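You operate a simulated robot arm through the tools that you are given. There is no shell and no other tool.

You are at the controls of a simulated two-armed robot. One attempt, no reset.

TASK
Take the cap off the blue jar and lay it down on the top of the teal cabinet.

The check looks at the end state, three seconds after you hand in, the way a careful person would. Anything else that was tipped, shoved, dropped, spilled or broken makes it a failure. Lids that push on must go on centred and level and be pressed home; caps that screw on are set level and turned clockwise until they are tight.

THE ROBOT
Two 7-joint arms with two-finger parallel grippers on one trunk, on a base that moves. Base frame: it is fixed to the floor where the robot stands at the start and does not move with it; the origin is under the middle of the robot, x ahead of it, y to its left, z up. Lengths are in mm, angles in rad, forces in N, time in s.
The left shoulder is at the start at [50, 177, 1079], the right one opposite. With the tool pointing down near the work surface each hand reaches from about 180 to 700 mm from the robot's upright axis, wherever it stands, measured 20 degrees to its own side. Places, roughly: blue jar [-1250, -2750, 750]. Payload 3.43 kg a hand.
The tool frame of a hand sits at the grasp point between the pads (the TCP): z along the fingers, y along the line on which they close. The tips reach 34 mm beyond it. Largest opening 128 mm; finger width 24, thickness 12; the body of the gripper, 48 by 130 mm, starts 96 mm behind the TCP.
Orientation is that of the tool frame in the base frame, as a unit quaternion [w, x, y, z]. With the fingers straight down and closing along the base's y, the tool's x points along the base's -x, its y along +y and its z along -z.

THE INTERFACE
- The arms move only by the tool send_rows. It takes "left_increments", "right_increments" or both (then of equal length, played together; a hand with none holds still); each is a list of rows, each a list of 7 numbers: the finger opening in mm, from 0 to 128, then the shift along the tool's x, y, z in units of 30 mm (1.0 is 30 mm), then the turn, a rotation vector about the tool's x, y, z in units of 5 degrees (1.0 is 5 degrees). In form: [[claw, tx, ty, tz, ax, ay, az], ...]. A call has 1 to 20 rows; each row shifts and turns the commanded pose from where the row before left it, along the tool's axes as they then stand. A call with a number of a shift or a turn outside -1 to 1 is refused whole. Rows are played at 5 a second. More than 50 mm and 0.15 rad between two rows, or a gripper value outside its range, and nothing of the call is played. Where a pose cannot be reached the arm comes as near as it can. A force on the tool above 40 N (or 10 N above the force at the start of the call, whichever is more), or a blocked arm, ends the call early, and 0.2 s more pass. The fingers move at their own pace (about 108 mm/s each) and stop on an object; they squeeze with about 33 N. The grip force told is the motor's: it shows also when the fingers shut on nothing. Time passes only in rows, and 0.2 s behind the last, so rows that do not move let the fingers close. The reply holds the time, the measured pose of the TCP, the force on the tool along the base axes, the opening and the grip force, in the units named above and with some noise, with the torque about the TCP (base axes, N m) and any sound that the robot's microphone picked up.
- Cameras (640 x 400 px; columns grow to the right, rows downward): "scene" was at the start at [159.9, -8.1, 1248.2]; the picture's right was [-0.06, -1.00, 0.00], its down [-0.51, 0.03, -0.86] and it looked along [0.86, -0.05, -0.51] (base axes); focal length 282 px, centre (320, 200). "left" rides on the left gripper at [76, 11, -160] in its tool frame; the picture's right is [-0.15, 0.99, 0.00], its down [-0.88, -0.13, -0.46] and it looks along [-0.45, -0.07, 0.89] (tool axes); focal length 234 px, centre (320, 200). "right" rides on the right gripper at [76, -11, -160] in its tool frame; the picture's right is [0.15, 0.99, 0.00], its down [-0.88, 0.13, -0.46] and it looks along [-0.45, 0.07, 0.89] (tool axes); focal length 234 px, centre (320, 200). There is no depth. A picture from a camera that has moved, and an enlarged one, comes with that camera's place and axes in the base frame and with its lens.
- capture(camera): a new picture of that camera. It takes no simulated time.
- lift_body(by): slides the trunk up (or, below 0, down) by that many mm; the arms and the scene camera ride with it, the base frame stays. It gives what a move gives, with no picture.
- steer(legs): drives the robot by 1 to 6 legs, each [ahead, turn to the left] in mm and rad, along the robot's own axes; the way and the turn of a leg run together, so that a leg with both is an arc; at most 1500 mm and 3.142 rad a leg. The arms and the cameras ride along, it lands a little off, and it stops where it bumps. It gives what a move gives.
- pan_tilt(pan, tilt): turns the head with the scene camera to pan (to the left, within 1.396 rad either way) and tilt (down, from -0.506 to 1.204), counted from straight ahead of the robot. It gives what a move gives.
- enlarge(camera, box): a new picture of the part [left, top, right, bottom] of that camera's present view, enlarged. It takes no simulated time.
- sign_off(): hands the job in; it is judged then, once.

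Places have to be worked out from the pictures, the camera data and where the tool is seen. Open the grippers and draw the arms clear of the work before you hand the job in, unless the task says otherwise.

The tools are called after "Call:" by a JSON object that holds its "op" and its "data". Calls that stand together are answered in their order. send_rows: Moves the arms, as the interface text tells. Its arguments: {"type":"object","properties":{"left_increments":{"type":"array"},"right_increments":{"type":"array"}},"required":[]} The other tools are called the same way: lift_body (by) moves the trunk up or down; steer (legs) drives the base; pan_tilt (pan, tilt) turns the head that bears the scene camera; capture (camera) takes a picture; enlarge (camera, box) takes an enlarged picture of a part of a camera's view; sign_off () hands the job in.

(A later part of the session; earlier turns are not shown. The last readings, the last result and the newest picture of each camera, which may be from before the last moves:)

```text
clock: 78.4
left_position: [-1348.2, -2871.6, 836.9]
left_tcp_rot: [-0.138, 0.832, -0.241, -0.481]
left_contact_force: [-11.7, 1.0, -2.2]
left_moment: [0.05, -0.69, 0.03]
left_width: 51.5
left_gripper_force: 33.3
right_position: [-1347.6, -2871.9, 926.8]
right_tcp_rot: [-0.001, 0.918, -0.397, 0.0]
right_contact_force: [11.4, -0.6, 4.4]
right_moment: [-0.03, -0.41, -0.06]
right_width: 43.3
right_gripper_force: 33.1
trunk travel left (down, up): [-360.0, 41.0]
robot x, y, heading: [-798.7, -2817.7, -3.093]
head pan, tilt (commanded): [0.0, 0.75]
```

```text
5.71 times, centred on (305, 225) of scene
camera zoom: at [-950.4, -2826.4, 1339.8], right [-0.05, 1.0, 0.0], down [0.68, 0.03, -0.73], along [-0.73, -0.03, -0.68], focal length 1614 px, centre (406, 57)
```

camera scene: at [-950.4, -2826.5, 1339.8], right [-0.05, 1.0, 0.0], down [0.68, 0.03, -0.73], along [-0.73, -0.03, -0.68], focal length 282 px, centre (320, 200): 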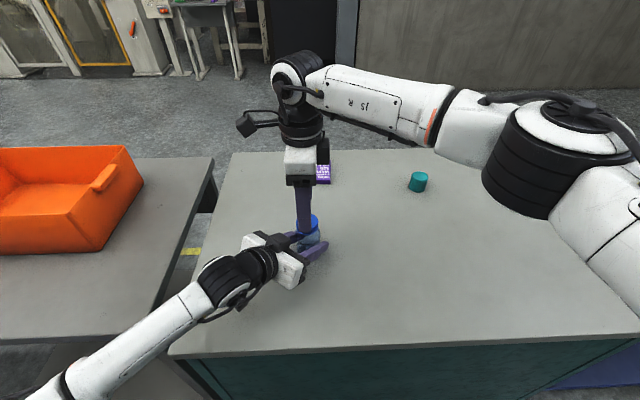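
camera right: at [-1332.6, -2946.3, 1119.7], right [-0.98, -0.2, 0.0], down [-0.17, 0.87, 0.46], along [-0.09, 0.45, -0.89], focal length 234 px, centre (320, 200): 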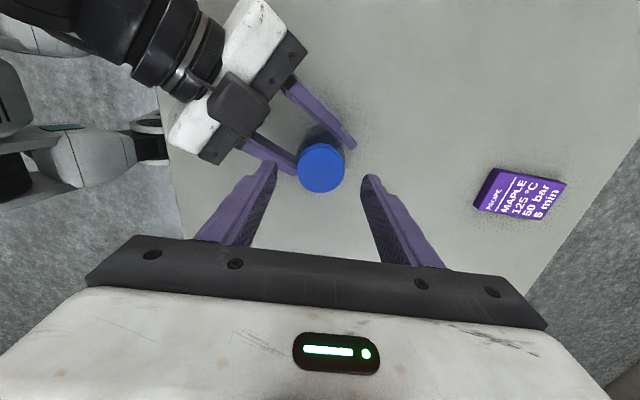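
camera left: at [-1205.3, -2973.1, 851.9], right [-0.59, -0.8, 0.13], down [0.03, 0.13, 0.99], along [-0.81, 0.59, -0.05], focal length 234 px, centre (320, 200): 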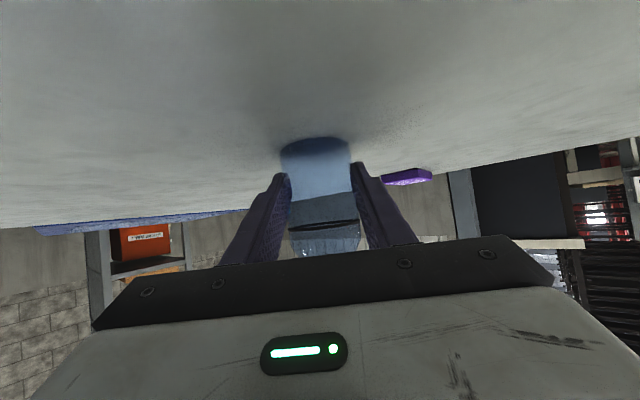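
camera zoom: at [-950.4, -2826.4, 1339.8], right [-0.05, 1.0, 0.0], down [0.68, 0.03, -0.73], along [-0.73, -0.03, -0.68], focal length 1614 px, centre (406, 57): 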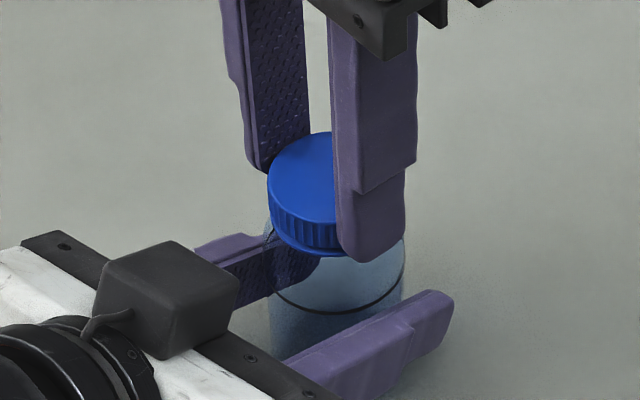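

Upward force on the right hand has risen to 4.4 N, so the cap is unscrewing and climbing. I trim +0.9 mm in x and 0.4 mm up, then turn a further 30° with a slight rise per row.

Call:
{"op": "send_rows", "data": {"right_increments": [[30, 0.02, -0.022, -0.013, 0, 0, 0], [30, 0, 0, -0.002, 0, 0, -1], [30, 0, 0, -0.002, 0, 0, -1], [30, 0, 0, -0.002, 0, 0, -1], [30, 0, 0, -0.002, 0, 0, -1], [30, 0, 0, -0.002, 0, 0, -1], [30, 0, 0, -0.002, 0, 0, -1], [30, 0, 0, 0, 0, 0, 0]]}}

Call:
{"op": "enlarge", "data": {"camera": "scene", "box": [270, 190, 340, 260]}}

```text
clock: 80.2
left_position: [-1347.9, -2872.2, 838.0]
left_tcp_rot: [-0.138, 0.832, -0.241, -0.48]
left_contact_force: [-12.0, -7.1, -0.8]
left_moment: [0.5, -0.66, 0.03]
left_width: 51.7
left_gripper_force: 33.2
right_position: [-1347.3, -2869.9, 928.2]
right_tcp_rot: [-0.003, 0.989, -0.147, 0.001]
right_contact_force: [11.7, 7.5, -0.1]
right_moment: [0.13, -0.36, -0.01]
right_width: 43.5
right_gripper_force: 33.1
trunk travel left (down, up): [-360.0, 41.0]
robot x, y, heading: [-800.9, -2815.7, -3.1]
head pan, tilt (commanded): [0.0, 0.75]
```

```text
5.71 times, centred on (305, 225) of scene
camera zoom: at [-950.5, -2826.5, 1339.8], right [-0.05, 1.0, 0.0], down [0.68, 0.03, -0.73], along [-0.73, -0.03, -0.68], focal length 1614 px, centre (406, 57)
```

zoom: 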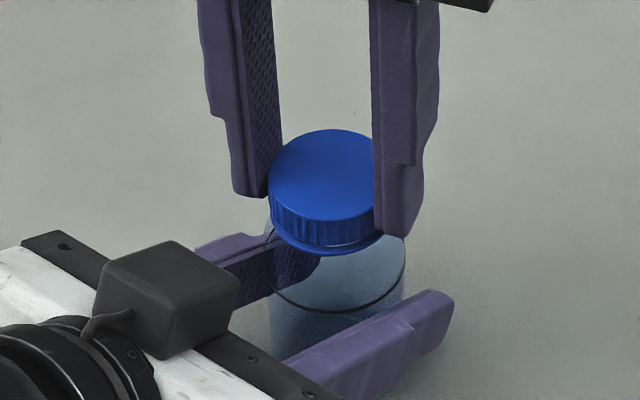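

The gap between cap and ring has widened, and the vertical force is balanced. The forces fit a small fixed offset between hand axis and cap axis, so I correct it and turn 60° more about the cap's own axis.

Call:
{"op": "send_rows", "data": {"right_increments": [[30, 0.05, -0.048, 0, 0, 0, 0], [30, 0.0038, -0.0072, -0.0018, 0, 0, -1], [30, 0.0038, -0.0072, -0.0018, 0, 0, -1], [30, 0.0038, -0.0072, -0.0018, 0, 0, -1], [30, 0.0038, -0.0072, -0.0018, 0, 0, -1], [30, 0.0038, -0.0072, -0.0018, 0, 0, -1], [30, 0.0038, -0.0072, -0.0018, 0, 0, -1], [30, 0.0038, -0.0072, -0.0018, 0, 0, -1], [30, 0.0038, -0.0072, -0.0018, 0, 0, -1], [30, 0.0038, -0.0072, -0.0018, 0, 0, -1], [30, 0.0038, -0.0072, -0.0018, 0, 0, -1], [30, 0.0038, -0.0072, -0.0018, 0, 0, -1], [30, 0.0038, -0.0072, -0.0018, 0, 0, -1], [30, 0, 0, 0, 0, 0, 0]]}}

Call:
{"op": "enlarge", "data": {"camera": "scene", "box": [270, 190, 340, 260]}}

Call:
{"op": "capture", "data": {"camera": "right"}}

```text
clock: 83.2
left_position: [-1347.7, -2871.0, 837.2]
left_tcp_rot: [-0.138, 0.832, -0.24, -0.48]
left_contact_force: [7.7, -16.1, 5.6]
left_moment: [1.02, 0.35, 0.01]
left_width: 51.8
left_gripper_force: 33.1
right_position: [-1347.5, -2868.3, 929.6]
right_tcp_rot: [-0.003, 0.93, 0.366, -0.001]
right_contact_force: [-8.0, 16.4, -6.4]
right_moment: [0.46, 0.34, -0.06]
right_width: 43.6
right_gripper_force: 32.9
trunk travel left (down, up): [-360.0, 41.0]
robot x, y, heading: [-799.5, -2817.0, -3.098]
head pan, tilt (commanded): [0.0, 0.75]
```

```text
5.71 times, centred on (305, 225) of scene
camera zoom: at [-950.6, -2826.5, 1339.7], right [-0.05, 1.0, 0.0], down [0.68, 0.03, -0.73], along [-0.73, -0.03, -0.68], focal length 1614 px, centre (406, 57)
```

zoom: 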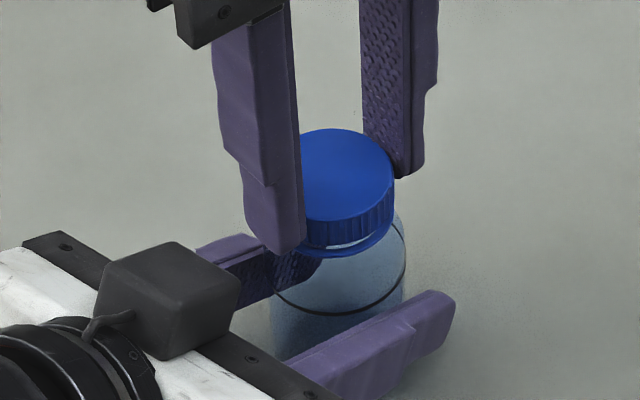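

```text
taken
camera right: at [-1298.1, -2808.3, 1089.8], right [0.78, -0.62, -0.01], down [-0.55, -0.7, 0.45], along [-0.29, -0.35, -0.89], focal length 234 px, centre (320, 200)
```

right: 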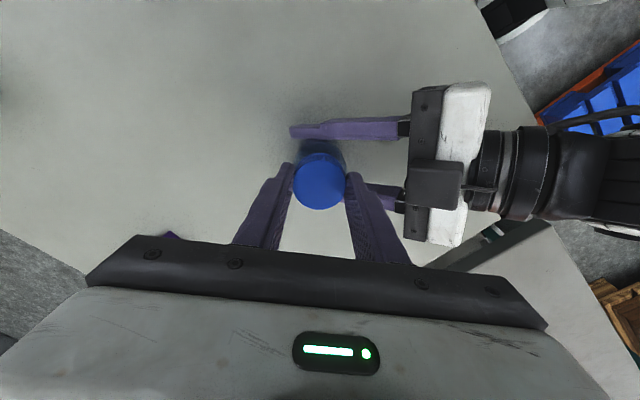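

The cap has clearly lifted off its ring after 130°. Side force grew to 18 N from the remaining offset, so I trim the hand to relieve it and turn 50° more, with corrections per row.

Call:
{"op": "send_rows", "data": {"right_increments": [[30, 0.021, -0.071, 0.015, 0, 0, 0], [30, 0, 0, 0, 0, 0, 0]]}}

Call:
{"op": "send_rows", "data": {"right_increments": [[30, 0.003, -0.008, -0.0015, 0, 0, -1], [30, 0.003, -0.008, -0.0015, 0, 0, -1], [30, 0.003, -0.008, -0.0015, 0, 0, -1], [30, 0.003, -0.008, -0.0015, 0, 0, -1], [30, 0.003, -0.008, -0.0015, 0, 0, -1], [30, 0, 0, 0, 0, 0, 0]]}}

Call:
{"op": "enlarge", "data": {"camera": "right", "box": [250, 120, 390, 230]}}

Call:
{"op": "enlarge", "data": {"camera": "scene", "box": [270, 190, 340, 260]}}

```text
clock: 83.8
left_position: [-1348.2, -2869.4, 837.1]
left_tcp_rot: [-0.139, 0.831, -0.242, -0.481]
left_contact_force: [4.6, -12.1, 4.7]
left_moment: [0.65, 0.14, 0.0]
left_width: 51.5
left_gripper_force: 32.8
right_position: [-1345.5, -2867.3, 930.8]
right_tcp_rot: [-0.002, 0.93, 0.367, 0.001]
right_contact_force: [-4.5, 11.7, -6.4]
right_moment: [0.47, 0.32, -0.04]
right_width: 43.5
right_gripper_force: 32.7
trunk travel left (down, up): [-360.0, 41.0]
robot x, y, heading: [-797.8, -2813.6, -3.096]
head pan, tilt (commanded): [0.0, 0.75]
```

```text
clock: 85.2
left_position: [-1347.8, -2869.0, 837.1]
left_tcp_rot: [-0.139, 0.831, -0.241, -0.481]
left_contact_force: [6.8, -8.1, 6.3]
left_moment: [0.47, 0.3, 0.0]
left_width: 51.6
left_gripper_force: 32.9
right_position: [-1346.5, -2867.4, 930.5]
right_tcp_rot: [-0.001, 0.914, 0.406, 0.0]
right_contact_force: [-7.0, 7.8, -6.6]
right_moment: [0.26, 0.31, -0.04]
right_width: 43.0
right_gripper_force: 33.3
right hand out of reach, approached as far as the arm can: row 2, 3, 4, 5
trunk travel left (down, up): [-360.0, 41.0]
robot x, y, heading: [-798.1, -2817.4, -3.098]
head pan, tilt (commanded): [0.0, 0.75]
```

```text
3.64 times, centred on (320, 175) of right
camera zoom: at [-1303.4, -2803.3, 1090.2], right [0.83, -0.55, 0.0], down [-0.49, -0.74, 0.45], along [-0.25, -0.38, -0.89], focal length 852 px, centre (320, 291)
```

zoom: 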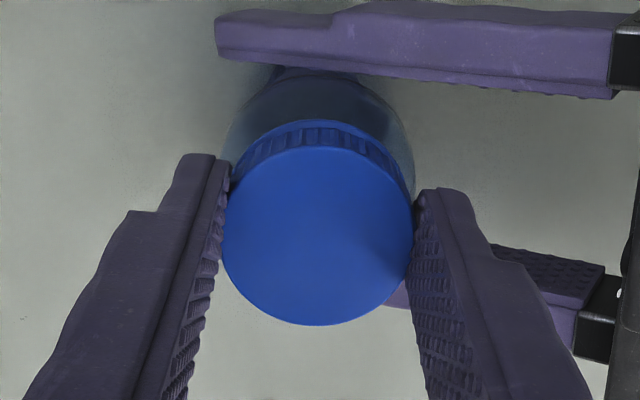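

```text
5.71 times, centred on (305, 225) of scene
camera zoom: at [-950.6, -2826.5, 1339.7], right [-0.05, 1.0, 0.0], down [0.68, 0.03, -0.73], along [-0.73, -0.03, -0.68], focal length 1614 px, centre (406, 57)
```

zoom: 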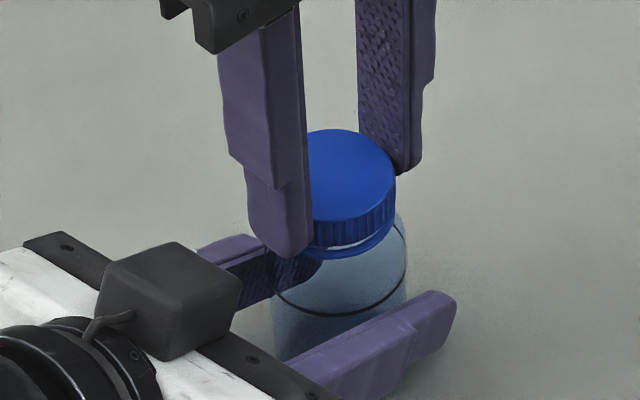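

The wrist reached its counter-clockwise end, about 45° past neutral, after roughly 138° of turning in total. I open the right fingers, which only straddle the cap, and wind the wrist back clockwise for the next stroke.

Call:
{"op": "send_rows", "data": {"right_increments": [[60, 0, 0, 0, 0, 0, 0], [74, 0, 0, 0, 0, 0, 0], [74, 0, 0, 0, 0, 0, 0], [74, 0, 0, 0, 0, 0, 0]]}}

Call:
{"op": "enlarge", "data": {"camera": "right", "box": [230, 110, 410, 240]}}

Call:
{"op": "enlarge", "data": {"camera": "scene", "box": [270, 190, 340, 260]}}

```text
clock: 86.2
left_position: [-1347.1, -2870.3, 838.1]
left_tcp_rot: [-0.14, 0.831, -0.241, -0.481]
left_contact_force: [0.6, 0.5, 0.8]
left_moment: [-0.02, -0.02, -0.01]
left_width: 51.9
left_gripper_force: 33.6
right_position: [-1346.8, -2866.8, 928.3]
right_tcp_rot: [-0.001, 0.914, 0.407, 0.0]
right_contact_force: [-0.5, -0.1, 0.3]
right_moment: [0.01, 0.02, -0.01]
right_width: 74.1
right_gripper_force: 0.0
trunk travel left (down, up): [-360.0, 41.0]
robot x, y, heading: [-798.1, -2813.6, -3.095]
head pan, tilt (commanded): [0.0, 0.75]
```

```text
3.08 times, centred on (320, 175) of right
camera zoom: at [-1303.2, -2803.3, 1090.3], right [0.83, -0.55, 0.0], down [-0.49, -0.74, 0.45], along [-0.25, -0.38, -0.89], focal length 720 px, centre (320, 277)
```

zoom: 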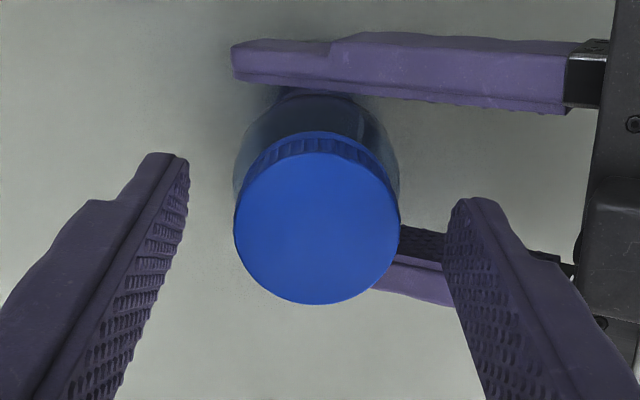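

```text
5.71 times, centred on (305, 225) of scene
camera zoom: at [-950.4, -2826.4, 1339.8], right [-0.05, 1.0, 0.0], down [0.68, 0.03, -0.73], along [-0.73, -0.03, -0.68], focal length 1614 px, centre (406, 57)
```

zoom: 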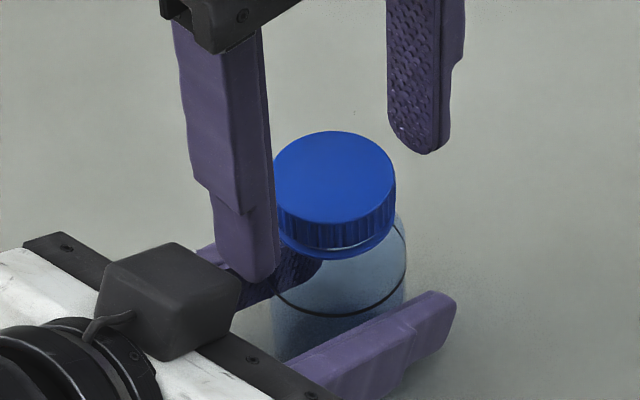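

The forces dropped to zero and the cap stays threaded on. Using the camera poses to find both hands precisely, I put the cap's axis at about [-1348.2, -2869.6], so the hand was roughly 3.4 mm off. I recentre it on that axis and wind the wrist clockwise.

Call:
{"op": "send_rows", "data": {"right_increments": [[74, -0.114, -0.007, 0, 0, 0, 0], [74, 0, 0, 0, 0, 0, 1], [74, 0, 0, 0, 0, 0, 1], [74, 0, 0, 0, 0, 0, 1], [74, 0, 0, 0, 0, 0, 1], [74, 0, 0, 0, 0, 0, 1], [74, 0, 0, 0, 0, 0, 1], [74, 0, 0, 0, 0, 0, 1], [74, 0, 0, 0, 0, 0, 1], [74, 0, 0, 0, 0, 0, 1], [74, 0, 0, 0, 0, 0, 1], [74, 0, 0, 0, 0, 0, 1], [74, 0, 0, 0, 0, 0, 1], [74, 0, 0, 0, 0, 0, 1], [74, 0, 0, 0, 0, 0, 1], [74, 0, 0, 0, 0, 0, 1], [74, 0, 0, 0, 0, 0, 1], [74, 0, 0, 0, 0, 0, 1], [74, 0, 0, 0, 0, 0, 1], [74, 0, 0, 0, 0, 0, 1]]}}

Call:
{"op": "capture", "data": {"camera": "right"}}

Call:
{"op": "capture", "data": {"camera": "scene"}}

```text
clock: 90.4
left_position: [-1348.2, -2870.4, 836.9]
left_tcp_rot: [-0.139, 0.832, -0.241, -0.48]
left_contact_force: [-0.3, -0.5, 0.1]
left_moment: [-0.03, 0.01, -0.02]
left_width: 51.9
left_gripper_force: 33.2
right_position: [-1349.0, -2868.0, 928.8]
right_tcp_rot: [-0.002, 0.917, -0.399, -0.001]
right_contact_force: [-0.6, 1.3, 0.3]
right_moment: [0.0, 0.0, -0.02]
right_width: 73.9
right_gripper_force: 0.0
trunk travel left (down, up): [-360.0, 41.0]
robot x, y, heading: [-801.2, -2816.7, -3.094]
head pan, tilt (commanded): [0.0, 0.75]
```

```text
taken
camera right: at [-1288.6, -2916.1, 1088.9], right [-0.63, -0.78, 0.0], down [-0.69, 0.56, 0.46], along [-0.36, 0.29, -0.89], focal length 234 px, centre (320, 200)
```

right: 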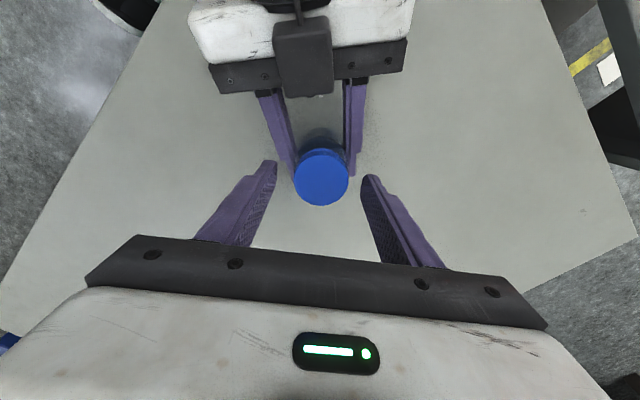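

```text
taken
camera scene: at [-950.5, -2826.5, 1339.8], right [-0.05, 1.0, 0.0], down [0.68, 0.03, -0.73], along [-0.73, -0.03, -0.68], focal length 282 px, centre (320, 200)
```

scene: 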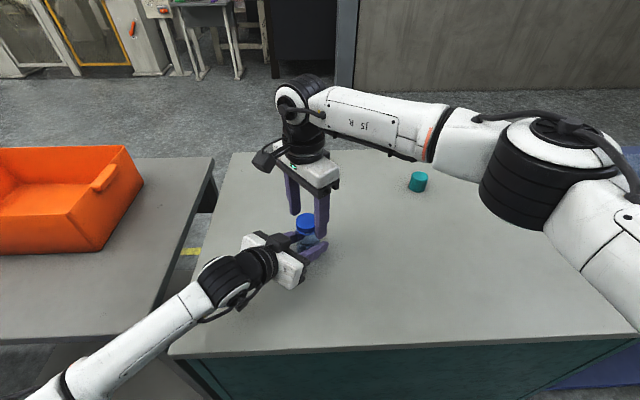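

The wrist is back past its first starting direction with no warning. I trim 1.6 mm in y onto the cap's axis and keep winding clockwise to gain a longer stroke.

Call:
{"op": "send_rows", "data": {"right_increments": [[74, 0.039, 0.036, 0, 0, 0, 0], [74, 0, 0, 0, 0, 0, 1], [74, 0, 0, 0, 0, 0, 1], [74, 0, 0, 0, 0, 0, 1], [74, 0, 0, 0, 0, 0, 1], [74, 0, 0, 0, 0, 0, 1], [74, 0, 0, 0, 0, 0, 1], [74, 0, 0, 0, 0, 0, 1], [74, 0, 0, 0, 0, 0, 1], [74, 0, 0, 0, 0, 0, 1], [74, 0, 0, 0, 0, 0, 1], [74, 0, 0, 0, 0, 0, 1], [74, 0, 0, 0, 0, 0, 1], [74, 0, 0, 0, 0, 0, 1], [74, 0, 0, 0, 0, 0, 1], [74, 0, 0, 0, 0, 0, 1], [74, 0, 0, 0, 0, 0, 1], [74, 0, 0, 0, 0, 0, 1], [74, 0, 0, 0, 0, 0, 1], [74, 0, 0, 0, 0, 0, 1]]}}

Call:
{"op": "capture", "data": {"camera": "right"}}

Call:
{"op": "capture", "data": {"camera": "scene"}}

```text
clock: 94.6
left_position: [-1347.4, -2869.9, 836.4]
left_tcp_rot: [-0.139, 0.832, -0.241, -0.48]
left_contact_force: [0.4, -1.0, 0.3]
left_moment: [-0.01, -0.01, 0.0]
left_width: 51.5
left_gripper_force: 33.3
right_position: [-1349.6, -2869.7, 929.2]
right_tcp_rot: [0.0, -0.324, 0.946, 0.002]
right_contact_force: [0.7, 0.8, 0.2]
right_moment: [-0.02, 0.03, 0.0]
right_width: 73.7
right_gripper_force: 0.1
trunk travel left (down, up): [-360.0, 41.0]
robot x, y, heading: [-799.5, -2819.2, -3.097]
head pan, tilt (commanded): [0.0, 0.75]
```

```text
taken
camera right: at [-1401.4, -2925.1, 1089.6], right [-0.72, 0.69, 0.0], down [0.62, 0.64, 0.46], along [0.31, 0.33, -0.89], focal length 234 px, centre (320, 200)
```

right: 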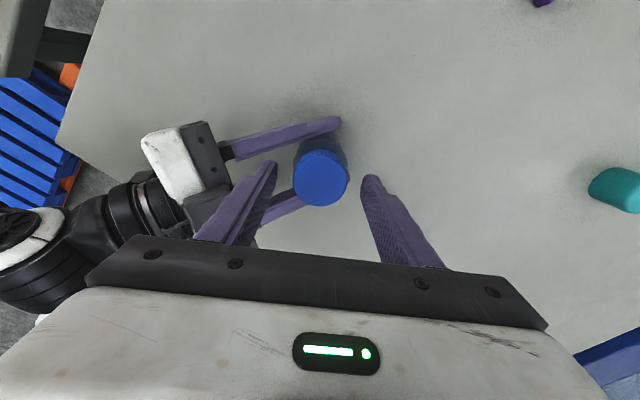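

```text
taken
camera scene: at [-950.5, -2826.5, 1339.8], right [-0.05, 1.0, 0.0], down [0.68, 0.03, -0.73], along [-0.73, -0.03, -0.68], focal length 282 px, centre (320, 200)
```

scene: 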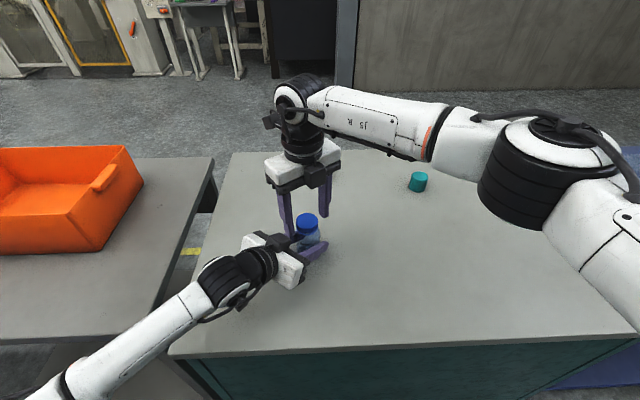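

The wrist is now wound about 145° clockwise of neutral with no warning. Comparing views from several sides puts the cap axis at [-1349.0, -2869.7], so I trim 0.9 mm and close on the cap for the second stroke.

Call:
{"op": "send_rows", "data": {"right_increments": [[74, 0.024, 0.018, 0, 0, 0, 0], [60, 0, 0, 0, 0, 0, 0], [50, 0, 0, 0, 0, 0, 0], [40, 0, 0, 0, 0, 0, 0], [30, 0, 0, 0, 0, 0, 0], [30, 0, 0, 0, 0, 0, 0]]}}

Call:
{"op": "enlarge", "data": {"camera": "right", "box": [250, 120, 390, 230]}}

```text
clock: 96.0
left_position: [-1348.1, -2869.9, 836.4]
left_tcp_rot: [-0.14, 0.831, -0.242, -0.481]
left_contact_force: [-3.7, 2.3, 0.4]
left_moment: [-0.19, -0.2, 0.02]
left_width: 51.4
left_gripper_force: 33.3
right_position: [-1348.6, -2869.5, 930.0]
right_tcp_rot: [0.0, -0.326, 0.945, 0.001]
right_contact_force: [3.2, -2.4, 0.4]
right_moment: [-0.02, -0.08, -0.02]
right_width: 43.2
right_gripper_force: 33.6
trunk travel left (down, up): [-360.0, 41.0]
robot x, y, heading: [-799.9, -2817.7, -3.101]
head pan, tilt (commanded): [0.0, 0.75]
```

```text
3.64 times, centred on (320, 175) of right
camera zoom: at [-1402.0, -2925.6, 1088.8], right [-0.72, 0.69, 0.0], down [0.61, 0.64, 0.46], along [0.31, 0.33, -0.89], focal length 852 px, centre (320, 291)
```

zoom: 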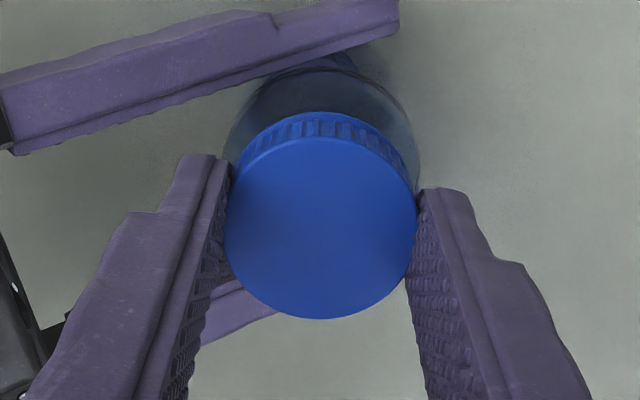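

The grip is clean, with only 4 N of side force. I trim slightly and turn counter-clockwise 75° with a small rise.

Call:
{"op": "send_rows", "data": {"right_increments": [[30, 0, -0.012, 0, 0, 0, 0], [30, 0, 0, -0.0012, 0, 0, -1], [30, 0, 0, -0.0012, 0, 0, -1], [30, 0, 0, -0.0012, 0, 0, -1], [30, 0, 0, -0.0012, 0, 0, -1], [30, 0, 0, -0.0012, 0, 0, -1], [30, 0, 0, -0.0012, 0, 0, -1], [30, 0, 0, -0.0012, 0, 0, -1], [30, 0, 0, -0.0012, 0, 0, -1], [30, 0, 0, -0.0012, 0, 0, -1], [30, 0, 0, -0.0012, 0, 0, -1], [30, 0, 0, -0.0012, 0, 0, -1], [30, 0, 0, -0.0012, 0, 0, -1], [30, 0, 0, -0.0012, 0, 0, -1], [30, 0, 0, -0.0012, 0, 0, -1], [30, 0, 0, -0.0012, 0, 0, -1], [30, 0, 0, 0, 0, 0, 0]]}}

Call:
{"op": "enlarge", "data": {"camera": "scene", "box": [270, 190, 340, 260]}}

```text
clock: 99.6
left_position: [-1348.6, -2870.0, 838.0]
left_tcp_rot: [-0.139, 0.832, -0.242, -0.48]
left_contact_force: [-10.2, 5.0, -2.1]
left_moment: [-0.32, -0.62, 0.03]
left_width: 51.5
left_gripper_force: 32.9
right_position: [-1349.1, -2869.6, 929.4]
right_tcp_rot: [0.0, 0.834, -0.551, 0.001]
right_contact_force: [10.2, -4.4, 3.0]
right_moment: [-0.13, -0.35, -0.04]
right_width: 43.2
right_gripper_force: 33.6
trunk travel left (down, up): [-360.0, 41.0]
robot x, y, heading: [-798.6, -2813.3, -3.097]
head pan, tilt (commanded): [0.0, 0.75]
```

```text
5.71 times, centred on (305, 225) of scene
camera zoom: at [-950.6, -2826.5, 1339.7], right [-0.05, 1.0, 0.0], down [0.68, 0.03, -0.73], along [-0.73, -0.03, -0.68], focal length 1614 px, centre (406, 57)
```

zoom: 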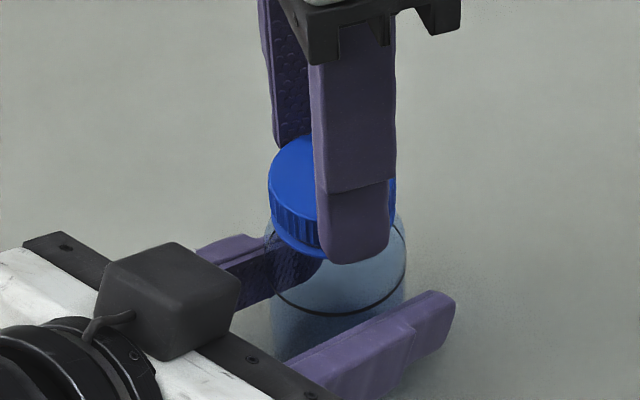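

The cap is now about 215° round, with force pushing up 3 N as it climbs. I trim the hand 1.4 mm sideways and 0.4 mm up, then turn another 60°.

Call:
{"op": "send_rows", "data": {"right_increments": [[30, 0.033, -0.032, -0.012, 0, 0, 0], [30, 0, 0, -0.0018, 0, 0, -1], [30, 0, 0, -0.0018, 0, 0, -1], [30, 0, 0, -0.0018, 0, 0, -1], [30, 0, 0, -0.0018, 0, 0, -1], [30, 0, 0, -0.0018, 0, 0, -1], [30, 0, 0, -0.0018, 0, 0, -1], [30, 0, 0, -0.0018, 0, 0, -1], [30, 0, 0, -0.0018, 0, 0, -1], [30, 0, 0, -0.0018, 0, 0, -1], [30, 0, 0, -0.0018, 0, 0, -1], [30, 0, 0, -0.0018, 0, 0, -1], [30, 0, 0, -0.0018, 0, 0, -1], [30, 0, 0, 0, 0, 0, 0]]}}

Call:
{"op": "enlarge", "data": {"camera": "scene", "box": [270, 190, 340, 260]}}

```text
clock: 102.6
left_position: [-1348.1, -2870.0, 838.0]
left_tcp_rot: [-0.139, 0.832, -0.241, -0.48]
left_contact_force: [-1.9, -3.2, -0.1]
left_moment: [0.17, -0.13, 0.01]
left_width: 51.9
left_gripper_force: 32.7
right_position: [-1349.1, -2870.0, 930.2]
right_tcp_rot: [-0.001, 0.998, -0.061, 0.0]
right_contact_force: [2.1, 2.4, 0.3]
right_moment: [0.09, -0.04, -0.05]
right_width: 43.0
right_gripper_force: 33.3
trunk travel left (down, up): [-360.0, 41.0]
robot x, y, heading: [-802.5, -2818.9, -3.097]
head pan, tilt (commanded): [0.0, 0.75]
```

```text
5.71 times, centred on (305, 225) of scene
camera zoom: at [-950.6, -2826.5, 1339.8], right [-0.05, 1.0, 0.0], down [0.68, 0.03, -0.73], along [-0.73, -0.03, -0.68], focal length 1614 px, centre (406, 57)
```

zoom: 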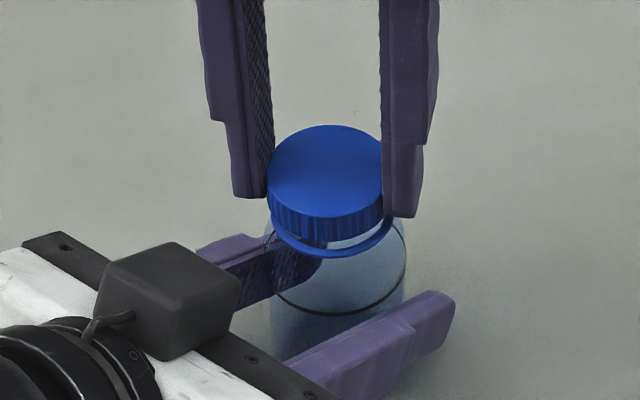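

The gap between cap and ring is now clearly several millimetres and the forces are nearly zero. I turn the remaining 50° of this stroke.

Call:
{"op": "send_rows", "data": {"right_increments": [[30, 0, 0, -0.0018, 0, 0, -1], [30, 0, 0, -0.0018, 0, 0, -1], [30, 0, 0, -0.0018, 0, 0, -1], [30, 0, 0, -0.0018, 0, 0, -1], [30, 0, 0, -0.0018, 0, 0, -1], [30, 0, 0, -0.0018, 0, 0, -1], [30, 0, 0, -0.0018, 0, 0, -1], [30, 0, 0, -0.0018, 0, 0, -1], [30, 0, 0, -0.0018, 0, 0, -1], [30, 0, 0, -0.0018, 0, 0, -1], [30, 0, 0, 0, 0, 0, 0]]}}

Call:
{"op": "enlarge", "data": {"camera": "scene", "box": [270, 190, 340, 260]}}

Call:
{"op": "capture", "data": {"camera": "left"}}

```text
clock: 105.0
left_position: [-1348.1, -2871.4, 837.1]
left_tcp_rot: [-0.139, 0.832, -0.241, -0.481]
left_contact_force: [-2.3, -6.3, 0.0]
left_moment: [0.37, -0.1, 0.04]
left_width: 51.5
left_gripper_force: 33.1
right_position: [-1349.9, -2869.5, 931.8]
right_tcp_rot: [-0.001, 0.93, 0.367, 0.001]
right_contact_force: [3.3, 4.7, 0.9]
right_moment: [0.24, -0.07, -0.05]
right_width: 43.6
right_gripper_force: 33.0
trunk travel left (down, up): [-360.0, 41.0]
robot x, y, heading: [-802.6, -2816.8, -3.094]
head pan, tilt (commanded): [0.0, 0.75]
```

```text
5.71 times, centred on (305, 225) of scene
camera zoom: at [-950.6, -2826.5, 1339.8], right [-0.05, 1.0, 0.0], down [0.68, 0.03, -0.73], along [-0.73, -0.03, -0.68], focal length 1614 px, centre (406, 57)
```

zoom: 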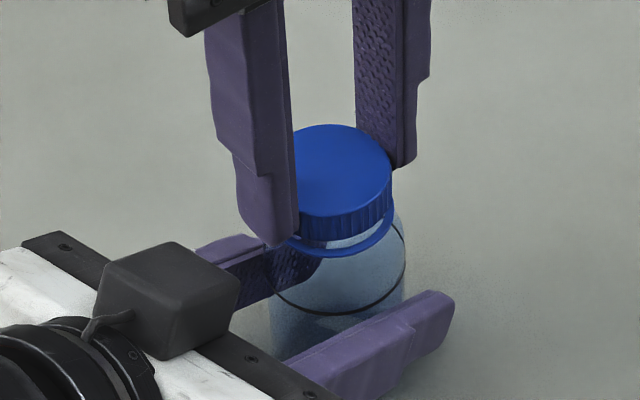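

```text
taken
camera left: at [-1205.3, -2973.6, 851.9], right [-0.59, -0.8, 0.13], down [0.03, 0.14, 0.99], along [-0.81, 0.59, -0.05], focal length 234 px, centre (320, 200)
```

left: 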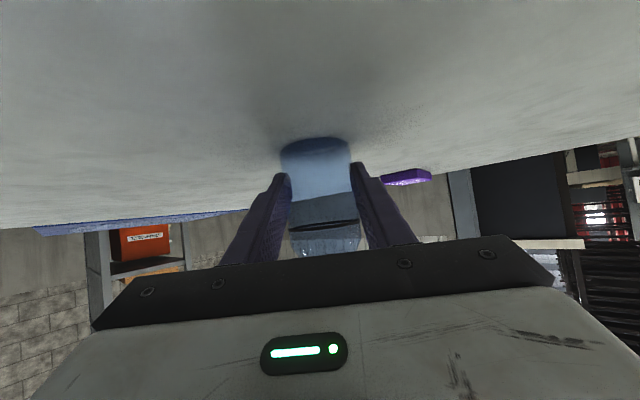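

About 323° turned so far, with the gap still growing. I test with a 1.2 mm lift whether the thread still holds.

Call:
{"op": "send_rows", "data": {"right_increments": [[30, 0, 0, -0.02, 0, 0, 0], [30, 0, 0, -0.02, 0, 0, 0], [30, 0, 0, 0, 0, 0, 0]]}}

```text
clock: 105.8
left_position: [-1347.3, -2870.6, 836.3]
left_tcp_rot: [-0.138, 0.832, -0.241, -0.481]
left_contact_force: [-3.6, -8.9, 0.6]
left_moment: [0.61, -0.24, 0.04]
left_width: 51.8
left_gripper_force: 32.6
right_position: [-1348.8, -2870.5, 931.9]
right_tcp_rot: [-0.002, 0.931, 0.366, 0.001]
right_contact_force: [3.1, 11.1, -2.1]
right_moment: [0.29, -0.1, -0.01]
right_width: 43.3
right_gripper_force: 33.0
trunk travel left (down, up): [-360.0, 41.0]
robot x, y, heading: [-798.7, -2819.2, -3.097]
head pan, tilt (commanded): [0.0, 0.75]
```

The lift added only 3 N downward but some side force, so this isn't conclusive. I lift another 1.5 mm and compare picture and force.

Call:
{"op": "send_rows", "data": {"right_increments": [[30, 0, 0, -0.025, 0, 0, 0], [30, 0, 0, -0.025, 0, 0, 0], [30, 0, 0, 0, 0, 0, 0]]}}

Call:
{"op": "enlarge", "data": {"camera": "scene", "box": [270, 190, 340, 260]}}

```text
clock: 106.6
left_position: [-1346.9, -2869.3, 837.8]
left_tcp_rot: [-0.139, 0.831, -0.241, -0.482]
left_contact_force: [-0.7, -10.6, 7.4]
left_moment: [0.88, -0.06, -0.01]
left_width: 51.4
left_gripper_force: 33.0
right_position: [-1349.1, -2870.1, 935.4]
right_tcp_rot: [-0.002, 0.931, 0.365, 0.0]
right_contact_force: [1.3, 11.0, -7.3]
right_moment: [0.21, -0.02, 0.0]
right_width: 43.3
right_gripper_force: 33.5
trunk travel left (down, up): [-360.0, 41.0]
robot x, y, heading: [-800.6, -2817.3, -3.092]
head pan, tilt (commanded): [0.0, 0.75]
```

```text
5.71 times, centred on (305, 225) of scene
camera zoom: at [-950.6, -2826.5, 1339.7], right [-0.05, 1.0, 0.0], down [0.68, 0.03, -0.73], along [-0.73, -0.03, -0.68], focal length 1614 px, centre (406, 57)
```

zoom: 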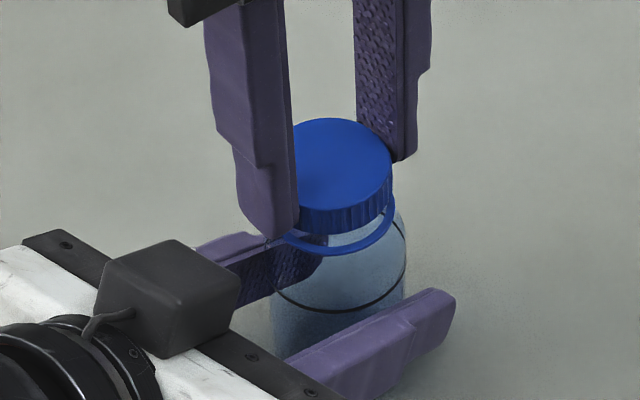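

The jar itself starts to lift slightly (7 N), so the thread still holds. I lower back 2.4 mm, release the cap and wind the wrist clockwise for a third stroke.

Call:
{"op": "send_rows", "data": {"right_increments": [[30, 0, 0, 0.04, 0, 0, 0], [30, 0, 0, 0.04, 0, 0, 0], [30, 0, 0, 0, 0, 0, 0], [60, 0, 0, 0, 0, 0, 0], [74, 0, 0, 0, 0, 0, 0], [74, 0, 0, 0, 0, 0, 0]]}}

Call:
{"op": "enlarge", "data": {"camera": "scene", "box": [270, 190, 340, 260]}}

Call:
{"op": "enlarge", "data": {"camera": "right", "box": [230, 110, 410, 240]}}

```text
clock: 108.0
left_position: [-1347.2, -2870.1, 836.4]
left_tcp_rot: [-0.14, 0.832, -0.242, -0.48]
left_contact_force: [0.2, 1.1, 1.4]
left_moment: [0.02, -0.01, 0.01]
left_width: 51.4
left_gripper_force: 33.1
right_position: [-1348.2, -2871.0, 931.6]
right_tcp_rot: [-0.001, 0.93, 0.366, 0.001]
right_contact_force: [0.7, -1.0, -0.1]
right_moment: [0.02, 0.05, 0.02]
right_width: 73.8
right_gripper_force: 0.0
trunk travel left (down, up): [-360.0, 41.0]
robot x, y, heading: [-797.9, -2821.1, -3.094]
head pan, tilt (commanded): [0.0, 0.75]
```

```text
5.71 times, centred on (305, 225) of scene
camera zoom: at [-950.3, -2826.3, 1339.8], right [-0.05, 1.0, 0.0], down [0.68, 0.03, -0.73], along [-0.73, -0.03, -0.68], focal length 1614 px, centre (406, 57)
```

zoom: 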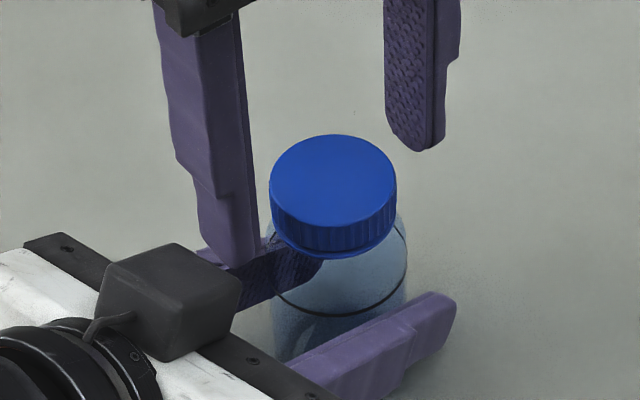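

```text
3.08 times, centred on (320, 175) of right
camera zoom: at [-1300.0, -2811.3, 1092.2], right [0.78, -0.62, 0.0], down [-0.56, -0.7, 0.45], along [-0.28, -0.35, -0.89], focal length 720 px, centre (320, 277)
```

zoom: 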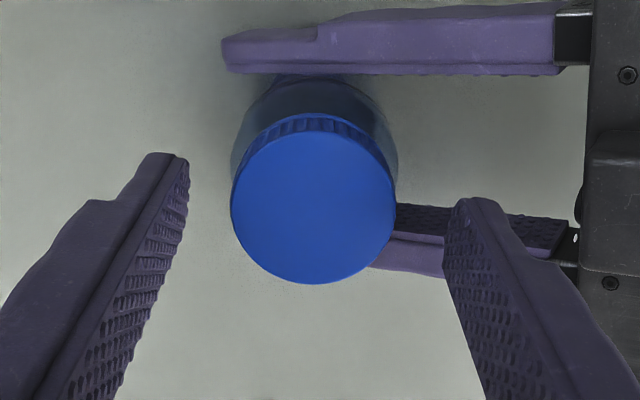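

On release the cap dropped right back onto its ring, so either it is already free of the thread or it can slide. I recentre, lower 3 mm, and grip it again at this yaw. Then I test with a straight lift and no turning.

Call:
{"op": "send_rows", "data": {"right_increments": [[74, 0.024, -0.046, 0.1, 0, 0, 0], [60, 0, 0, 0, 0, 0, 0], [50, 0, 0, 0, 0, 0, 0], [40, 0, 0, 0, 0, 0, 0], [30, 0, 0, 0, 0, 0, 0], [30, 0, 0, 0, 0, 0, 0]]}}

Call:
{"op": "send_rows", "data": {"right_increments": [[30, 0, 0, -0.04, 0, 0, 0], [30, 0, 0, -0.04, 0, 0, 0], [30, 0, 0, 0, 0, 0, 0]]}}

Call:
{"op": "enlarge", "data": {"camera": "scene", "box": [270, 190, 340, 260]}}

```text
clock: 109.4
left_position: [-1348.2, -2870.8, 836.7]
left_tcp_rot: [-0.139, 0.832, -0.241, -0.48]
left_contact_force: [0.4, 0.2, 0.3]
left_moment: [0.02, -0.01, 0.01]
left_width: 51.5
left_gripper_force: 32.9
right_position: [-1348.1, -2868.6, 928.5]
right_tcp_rot: [-0.001, 0.931, 0.366, 0.0]
right_contact_force: [-0.5, 0.6, 0.4]
right_moment: [-0.02, 0.01, -0.02]
right_width: 43.5
right_gripper_force: 33.3
trunk travel left (down, up): [-360.0, 41.0]
robot x, y, heading: [-796.6, -2812.4, -3.097]
head pan, tilt (commanded): [0.0, 0.75]
```

```text
clock: 110.2
left_position: [-1348.1, -2870.5, 835.9]
left_tcp_rot: [-0.139, 0.831, -0.241, -0.481]
left_contact_force: [-0.1, -1.6, -0.6]
left_moment: [0.02, -0.03, -0.03]
left_width: 51.4
left_gripper_force: 32.4
right_position: [-1348.6, -2869.2, 931.6]
right_tcp_rot: [-0.001, 0.931, 0.366, 0.0]
right_contact_force: [0.2, 0.1, -0.1]
right_moment: [-0.01, 0.02, 0.01]
right_width: 43.5
right_gripper_force: 32.9
trunk travel left (down, up): [-360.0, 41.0]
robot x, y, heading: [-798.9, -2814.9, -3.097]
head pan, tilt (commanded): [0.0, 0.75]
```

```text
5.71 times, centred on (305, 225) of scene
camera zoom: at [-950.5, -2826.5, 1339.7], right [-0.05, 1.0, 0.0], down [0.68, 0.03, -0.73], along [-0.73, -0.03, -0.68], focal length 1614 px, centre (406, 57)
```

zoom: 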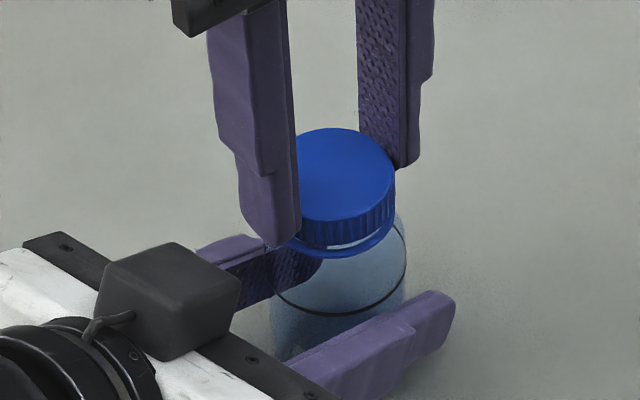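

At grip the forces are zero, and a 2.4 mm lift met no resistance at all, so the cap is free of the thread. I lift it straight up in small steps, watching the force.

Call:
{"op": "send_rows", "data": {"right_increments": [[30, 0, 0, -0.05, 0, 0, 0], [30, 0, 0, -0.05, 0, 0, 0], [30, 0, 0, -0.05, 0, 0, 0], [30, 0, 0, 0, 0, 0, 0]]}}

Call:
{"op": "enlarge", "data": {"camera": "scene", "box": [270, 180, 340, 250]}}

```text
clock: 111.2
left_position: [-1348.1, -2870.0, 836.5]
left_tcp_rot: [-0.139, 0.832, -0.241, -0.48]
left_contact_force: [-1.0, 0.5, 0.1]
left_moment: [0.03, 0.01, -0.01]
left_width: 51.3
left_gripper_force: 32.8
right_position: [-1348.3, -2869.3, 936.5]
right_tcp_rot: [0.0, 0.93, 0.367, 0.0]
right_contact_force: [-0.8, 0.5, -0.2]
right_moment: [0.03, 0.0, 0.0]
right_width: 43.7
right_gripper_force: 33.0
trunk travel left (down, up): [-360.0, 41.0]
robot x, y, heading: [-796.5, -2816.7, -3.097]
head pan, tilt (commanded): [0.0, 0.75]
```

```text
5.71 times, centred on (305, 215) of scene
camera zoom: at [-950.6, -2826.5, 1339.7], right [-0.05, 1.0, 0.0], down [0.68, 0.03, -0.73], along [-0.73, -0.03, -0.68], focal length 1614 px, centre (406, 114)
```

zoom: 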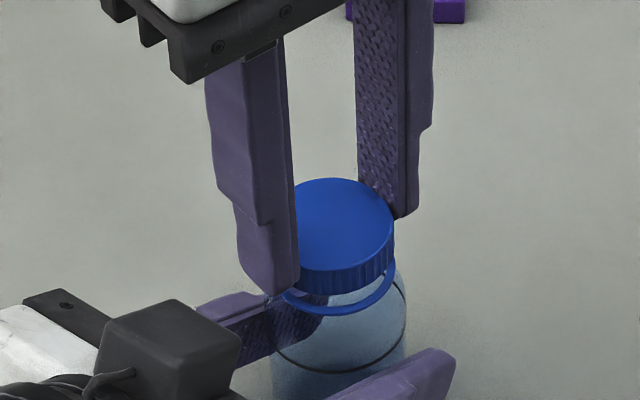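

Still no force, and the neck with its ring stays on the jar. I lift the cap another 40 mm clear of the neck.

Call:
{"op": "send_rows", "data": {"right_increments": [[30, 0, 0, -0.15, 0, 0, 0], [30, 0, 0, -0.15, 0, 0, 0], [30, 0, 0, -0.2, 0, 0, 0], [30, 0, 0, -0.3, 0, 0, 0], [30, 0, 0, -0.5, 0, 0, 0], [30, 0, 0, 0, 0, 0, 0]]}}

Call:
{"op": "capture", "data": {"camera": "scene"}}

Call:
{"op": "enlarge", "data": {"camera": "scene", "box": [260, 160, 350, 250]}}

Call:
{"op": "capture", "data": {"camera": "right"}}

```text
clock: 112.6
left_position: [-1347.8, -2869.9, 837.1]
left_tcp_rot: [-0.14, 0.832, -0.242, -0.48]
left_contact_force: [0.3, 0.0, -0.1]
left_moment: [0.04, 0.05, -0.02]
left_width: 51.7
left_gripper_force: 32.7
right_position: [-1348.9, -2870.2, 975.1]
right_tcp_rot: [-0.001, 0.931, 0.366, 0.0]
right_contact_force: [0.3, -0.4, 0.1]
right_moment: [-0.01, 0.0, 0.02]
right_width: 43.6
right_gripper_force: 32.9
trunk travel left (down, up): [-360.0, 41.0]
robot x, y, heading: [-798.3, -2818.2, -3.096]
head pan, tilt (commanded): [0.0, 0.75]
```

```text
taken
camera scene: at [-950.6, -2826.5, 1339.7], right [-0.05, 1.0, 0.0], down [0.68, 0.03, -0.73], along [-0.73, -0.03, -0.68], focal length 282 px, centre (320, 200)
```

scene: 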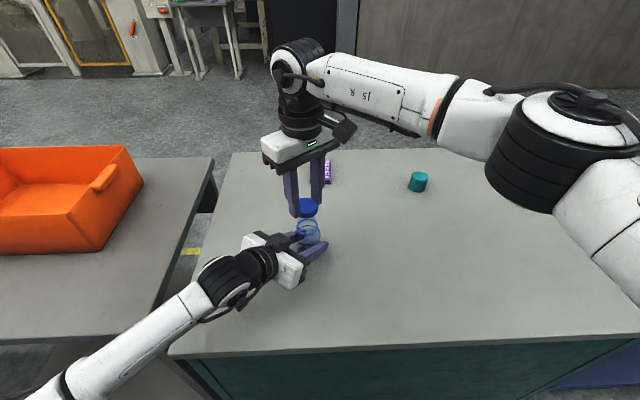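

```text
4.44 times, centred on (305, 205) of scene
camera zoom: at [-950.6, -2826.5, 1339.7], right [-0.05, 1.0, 0.0], down [0.68, 0.03, -0.73], along [-0.73, -0.03, -0.68], focal length 1255 px, centre (387, 178)
```

zoom: 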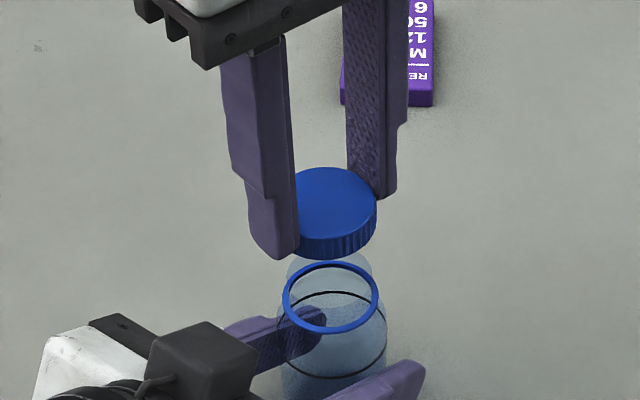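

```text
taken
camera right: at [-1300.7, -2810.1, 1134.7], right [0.78, -0.62, 0.0], down [-0.56, -0.7, 0.45], along [-0.28, -0.35, -0.89], focal length 234 px, centre (320, 200)
```

right: 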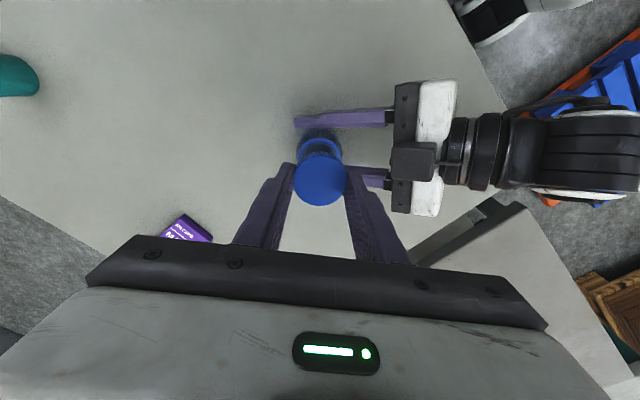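

The cap is off and the jar stands open with its ring, still held by the left hand. I turn the right wrist back 45° clockwise so it is away from its limit, in place above the jar.

Call:
{"op": "send_rows", "data": {"right_increments": [[30, 0, 0, -0.3, 0, 0, 0], [30, 0, 0, -0.2, 0, 0, 1], [30, 0, 0, 0, 0, 0, 1], [30, 0, 0, 0, 0, 0, 1], [30, 0, 0, 0, 0, 0, 1], [30, 0, 0, 0, 0, 0, 1], [30, 0, 0, 0, 0, 0, 1], [30, 0, 0, 0, 0, 0, 1], [30, 0, 0, 0, 0, 0, 1], [30, 0, 0, 0, 0, 0, 1], [30, 0, 0, 0, 0, 0, 0]]}}

Call:
{"op": "capture", "data": {"camera": "right"}}

```text
clock: 115.0
left_position: [-1348.5, -2870.5, 836.8]
left_tcp_rot: [-0.139, 0.831, -0.241, -0.481]
left_contact_force: [0.5, -1.4, -0.7]
left_moment: [-0.05, 0.01, -0.01]
left_width: 51.8
left_gripper_force: 32.9
right_position: [-1350.3, -2869.2, 990.4]
right_tcp_rot: [-0.002, 1.0, -0.018, 0.0]
right_contact_force: [0.0, -1.0, 0.0]
right_moment: [-0.01, 0.0, 0.0]
right_width: 43.6
right_gripper_force: 32.8
trunk travel left (down, up): [-360.0, 41.0]
robot x, y, heading: [-796.5, -2816.7, -3.098]
head pan, tilt (commanded): [0.0, 0.75]
```

```text
taken
camera right: at [-1272.8, -2861.0, 1150.7], right [0.11, -0.99, 0.0], down [-0.88, -0.1, 0.46], along [-0.45, -0.05, -0.89], focal length 234 px, centre (320, 200)
```

right: 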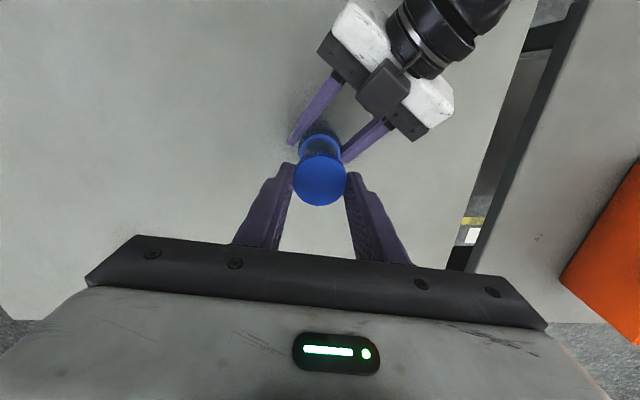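

The cap is held level. I carry it about 220 mm to the right, over a clear spot on the cabinet top near [-1350, -2650].

Call:
{"op": "send_rows", "data": {"right_increments": [[30, -0.03, -0.5, 0, 0, 0, 0], [30, -0.03, -0.85, 0, 0, 0, 0], [30, -0.03, -0.85, 0, 0, 0, 0], [30, -0.03, -0.85, 0, 0, 0, 0], [30, -0.03, -0.85, 0, 0, 0, 0], [30, -0.03, -0.85, 0, 0, 0, 0], [30, -0.03, -0.85, 0, 0, 0, 0], [30, -0.03, -0.85, 0, 0, 0, 0], [30, -0.03, -0.85, 0, 0, 0, 0], [30, 0, 0, 0, 0, 0, 0]]}}

Call:
{"op": "capture", "data": {"camera": "scene"}}

Call:
{"op": "capture", "data": {"camera": "right"}}

```text
clock: 117.2
left_position: [-1347.4, -2870.9, 836.5]
left_tcp_rot: [-0.141, 0.831, -0.242, -0.48]
left_contact_force: [0.6, 1.0, 0.0]
left_moment: [0.0, -0.04, 0.0]
left_width: 51.6
left_gripper_force: 32.3
right_position: [-1349.9, -2649.4, 992.7]
right_tcp_rot: [-0.002, 1.0, -0.017, 0.001]
right_contact_force: [-0.1, 0.4, -1.0]
right_moment: [0.03, 0.0, 0.0]
right_width: 43.4
right_gripper_force: 32.7
trunk travel left (down, up): [-360.0, 41.0]
robot x, y, heading: [-797.5, -2818.7, -3.095]
head pan, tilt (commanded): [0.0, 0.75]
```

```text
taken
camera scene: at [-950.6, -2826.6, 1339.7], right [-0.05, 1.0, 0.0], down [0.68, 0.03, -0.73], along [-0.73, -0.03, -0.68], focal length 282 px, centre (320, 200)
```

scene: 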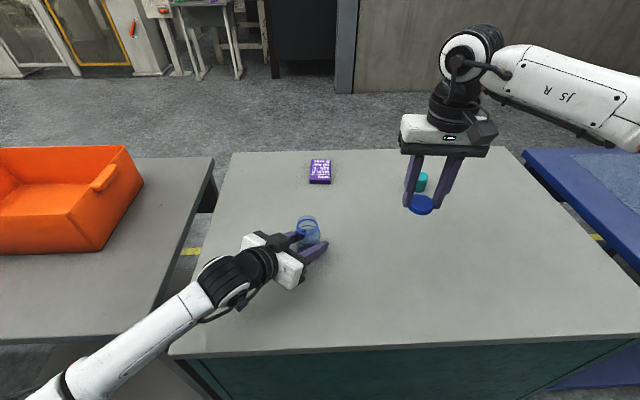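

```text
taken
camera right: at [-1273.3, -2640.5, 1152.7], right [0.11, -0.99, 0.0], down [-0.88, -0.1, 0.46], along [-0.45, -0.05, -0.89], focal length 234 px, centre (320, 200)
```

right: 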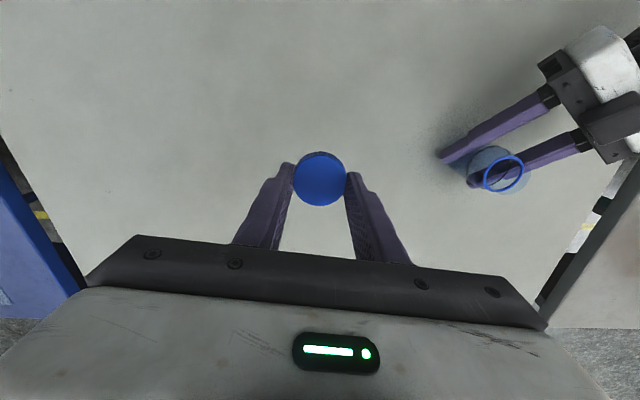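

The spot below is clear. I lower the cap by 144 mm to about 12 mm above the surface, then look.

Call:
{"op": "send_rows", "data": {"right_increments": [[30, 0, 0, 0.8, 0, 0, 0], [30, 0, 0, 0.8, 0, 0, 0], [30, 0, 0, 0.8, 0, 0, 0], [30, 0, 0, 0.8, 0, 0, 0], [30, 0, 0, 0.8, 0, 0, 0], [30, 0, 0, 0.5, 0, 0, 0], [30, 0, 0, 0.3, 0, 0, 0], [30, 0, 0, 0, 0, 0, 0]]}}

Call:
{"op": "enlarge", "data": {"camera": "scene", "box": [360, 170, 480, 270]}}

```text
clock: 119.0
left_position: [-1347.3, -2871.1, 835.9]
left_tcp_rot: [-0.14, 0.832, -0.241, -0.48]
left_contact_force: [-0.1, 0.6, 0.2]
left_moment: [0.03, -0.02, -0.01]
left_width: 51.2
left_gripper_force: 33.1
right_position: [-1347.6, -2649.5, 847.4]
right_tcp_rot: [-0.002, 1.0, -0.017, 0.0]
right_contact_force: [-0.3, -0.4, -0.1]
right_moment: [-0.02, 0.0, 0.01]
right_width: 43.8
right_gripper_force: 33.4
trunk travel left (down, up): [-360.0, 41.0]
robot x, y, heading: [-798.8, -2817.4, -3.095]
head pan, tilt (commanded): [0.0, 0.75]
```

```text
4.00 times, centred on (420, 220) of scene
camera zoom: at [-950.6, -2826.5, 1339.7], right [-0.05, 1.0, 0.0], down [0.68, 0.03, -0.73], along [-0.73, -0.03, -0.68], focal length 1130 px, centre (-80, 120)
```

zoom: 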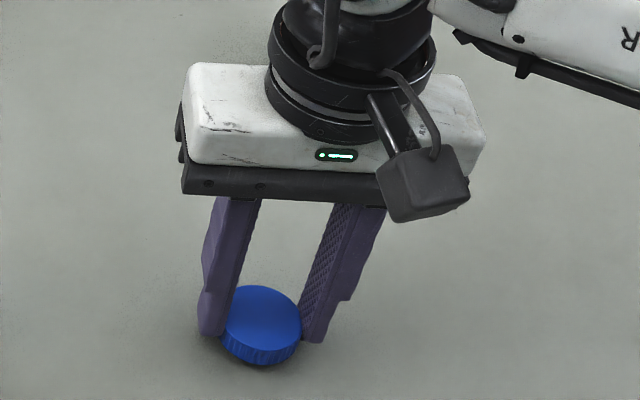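

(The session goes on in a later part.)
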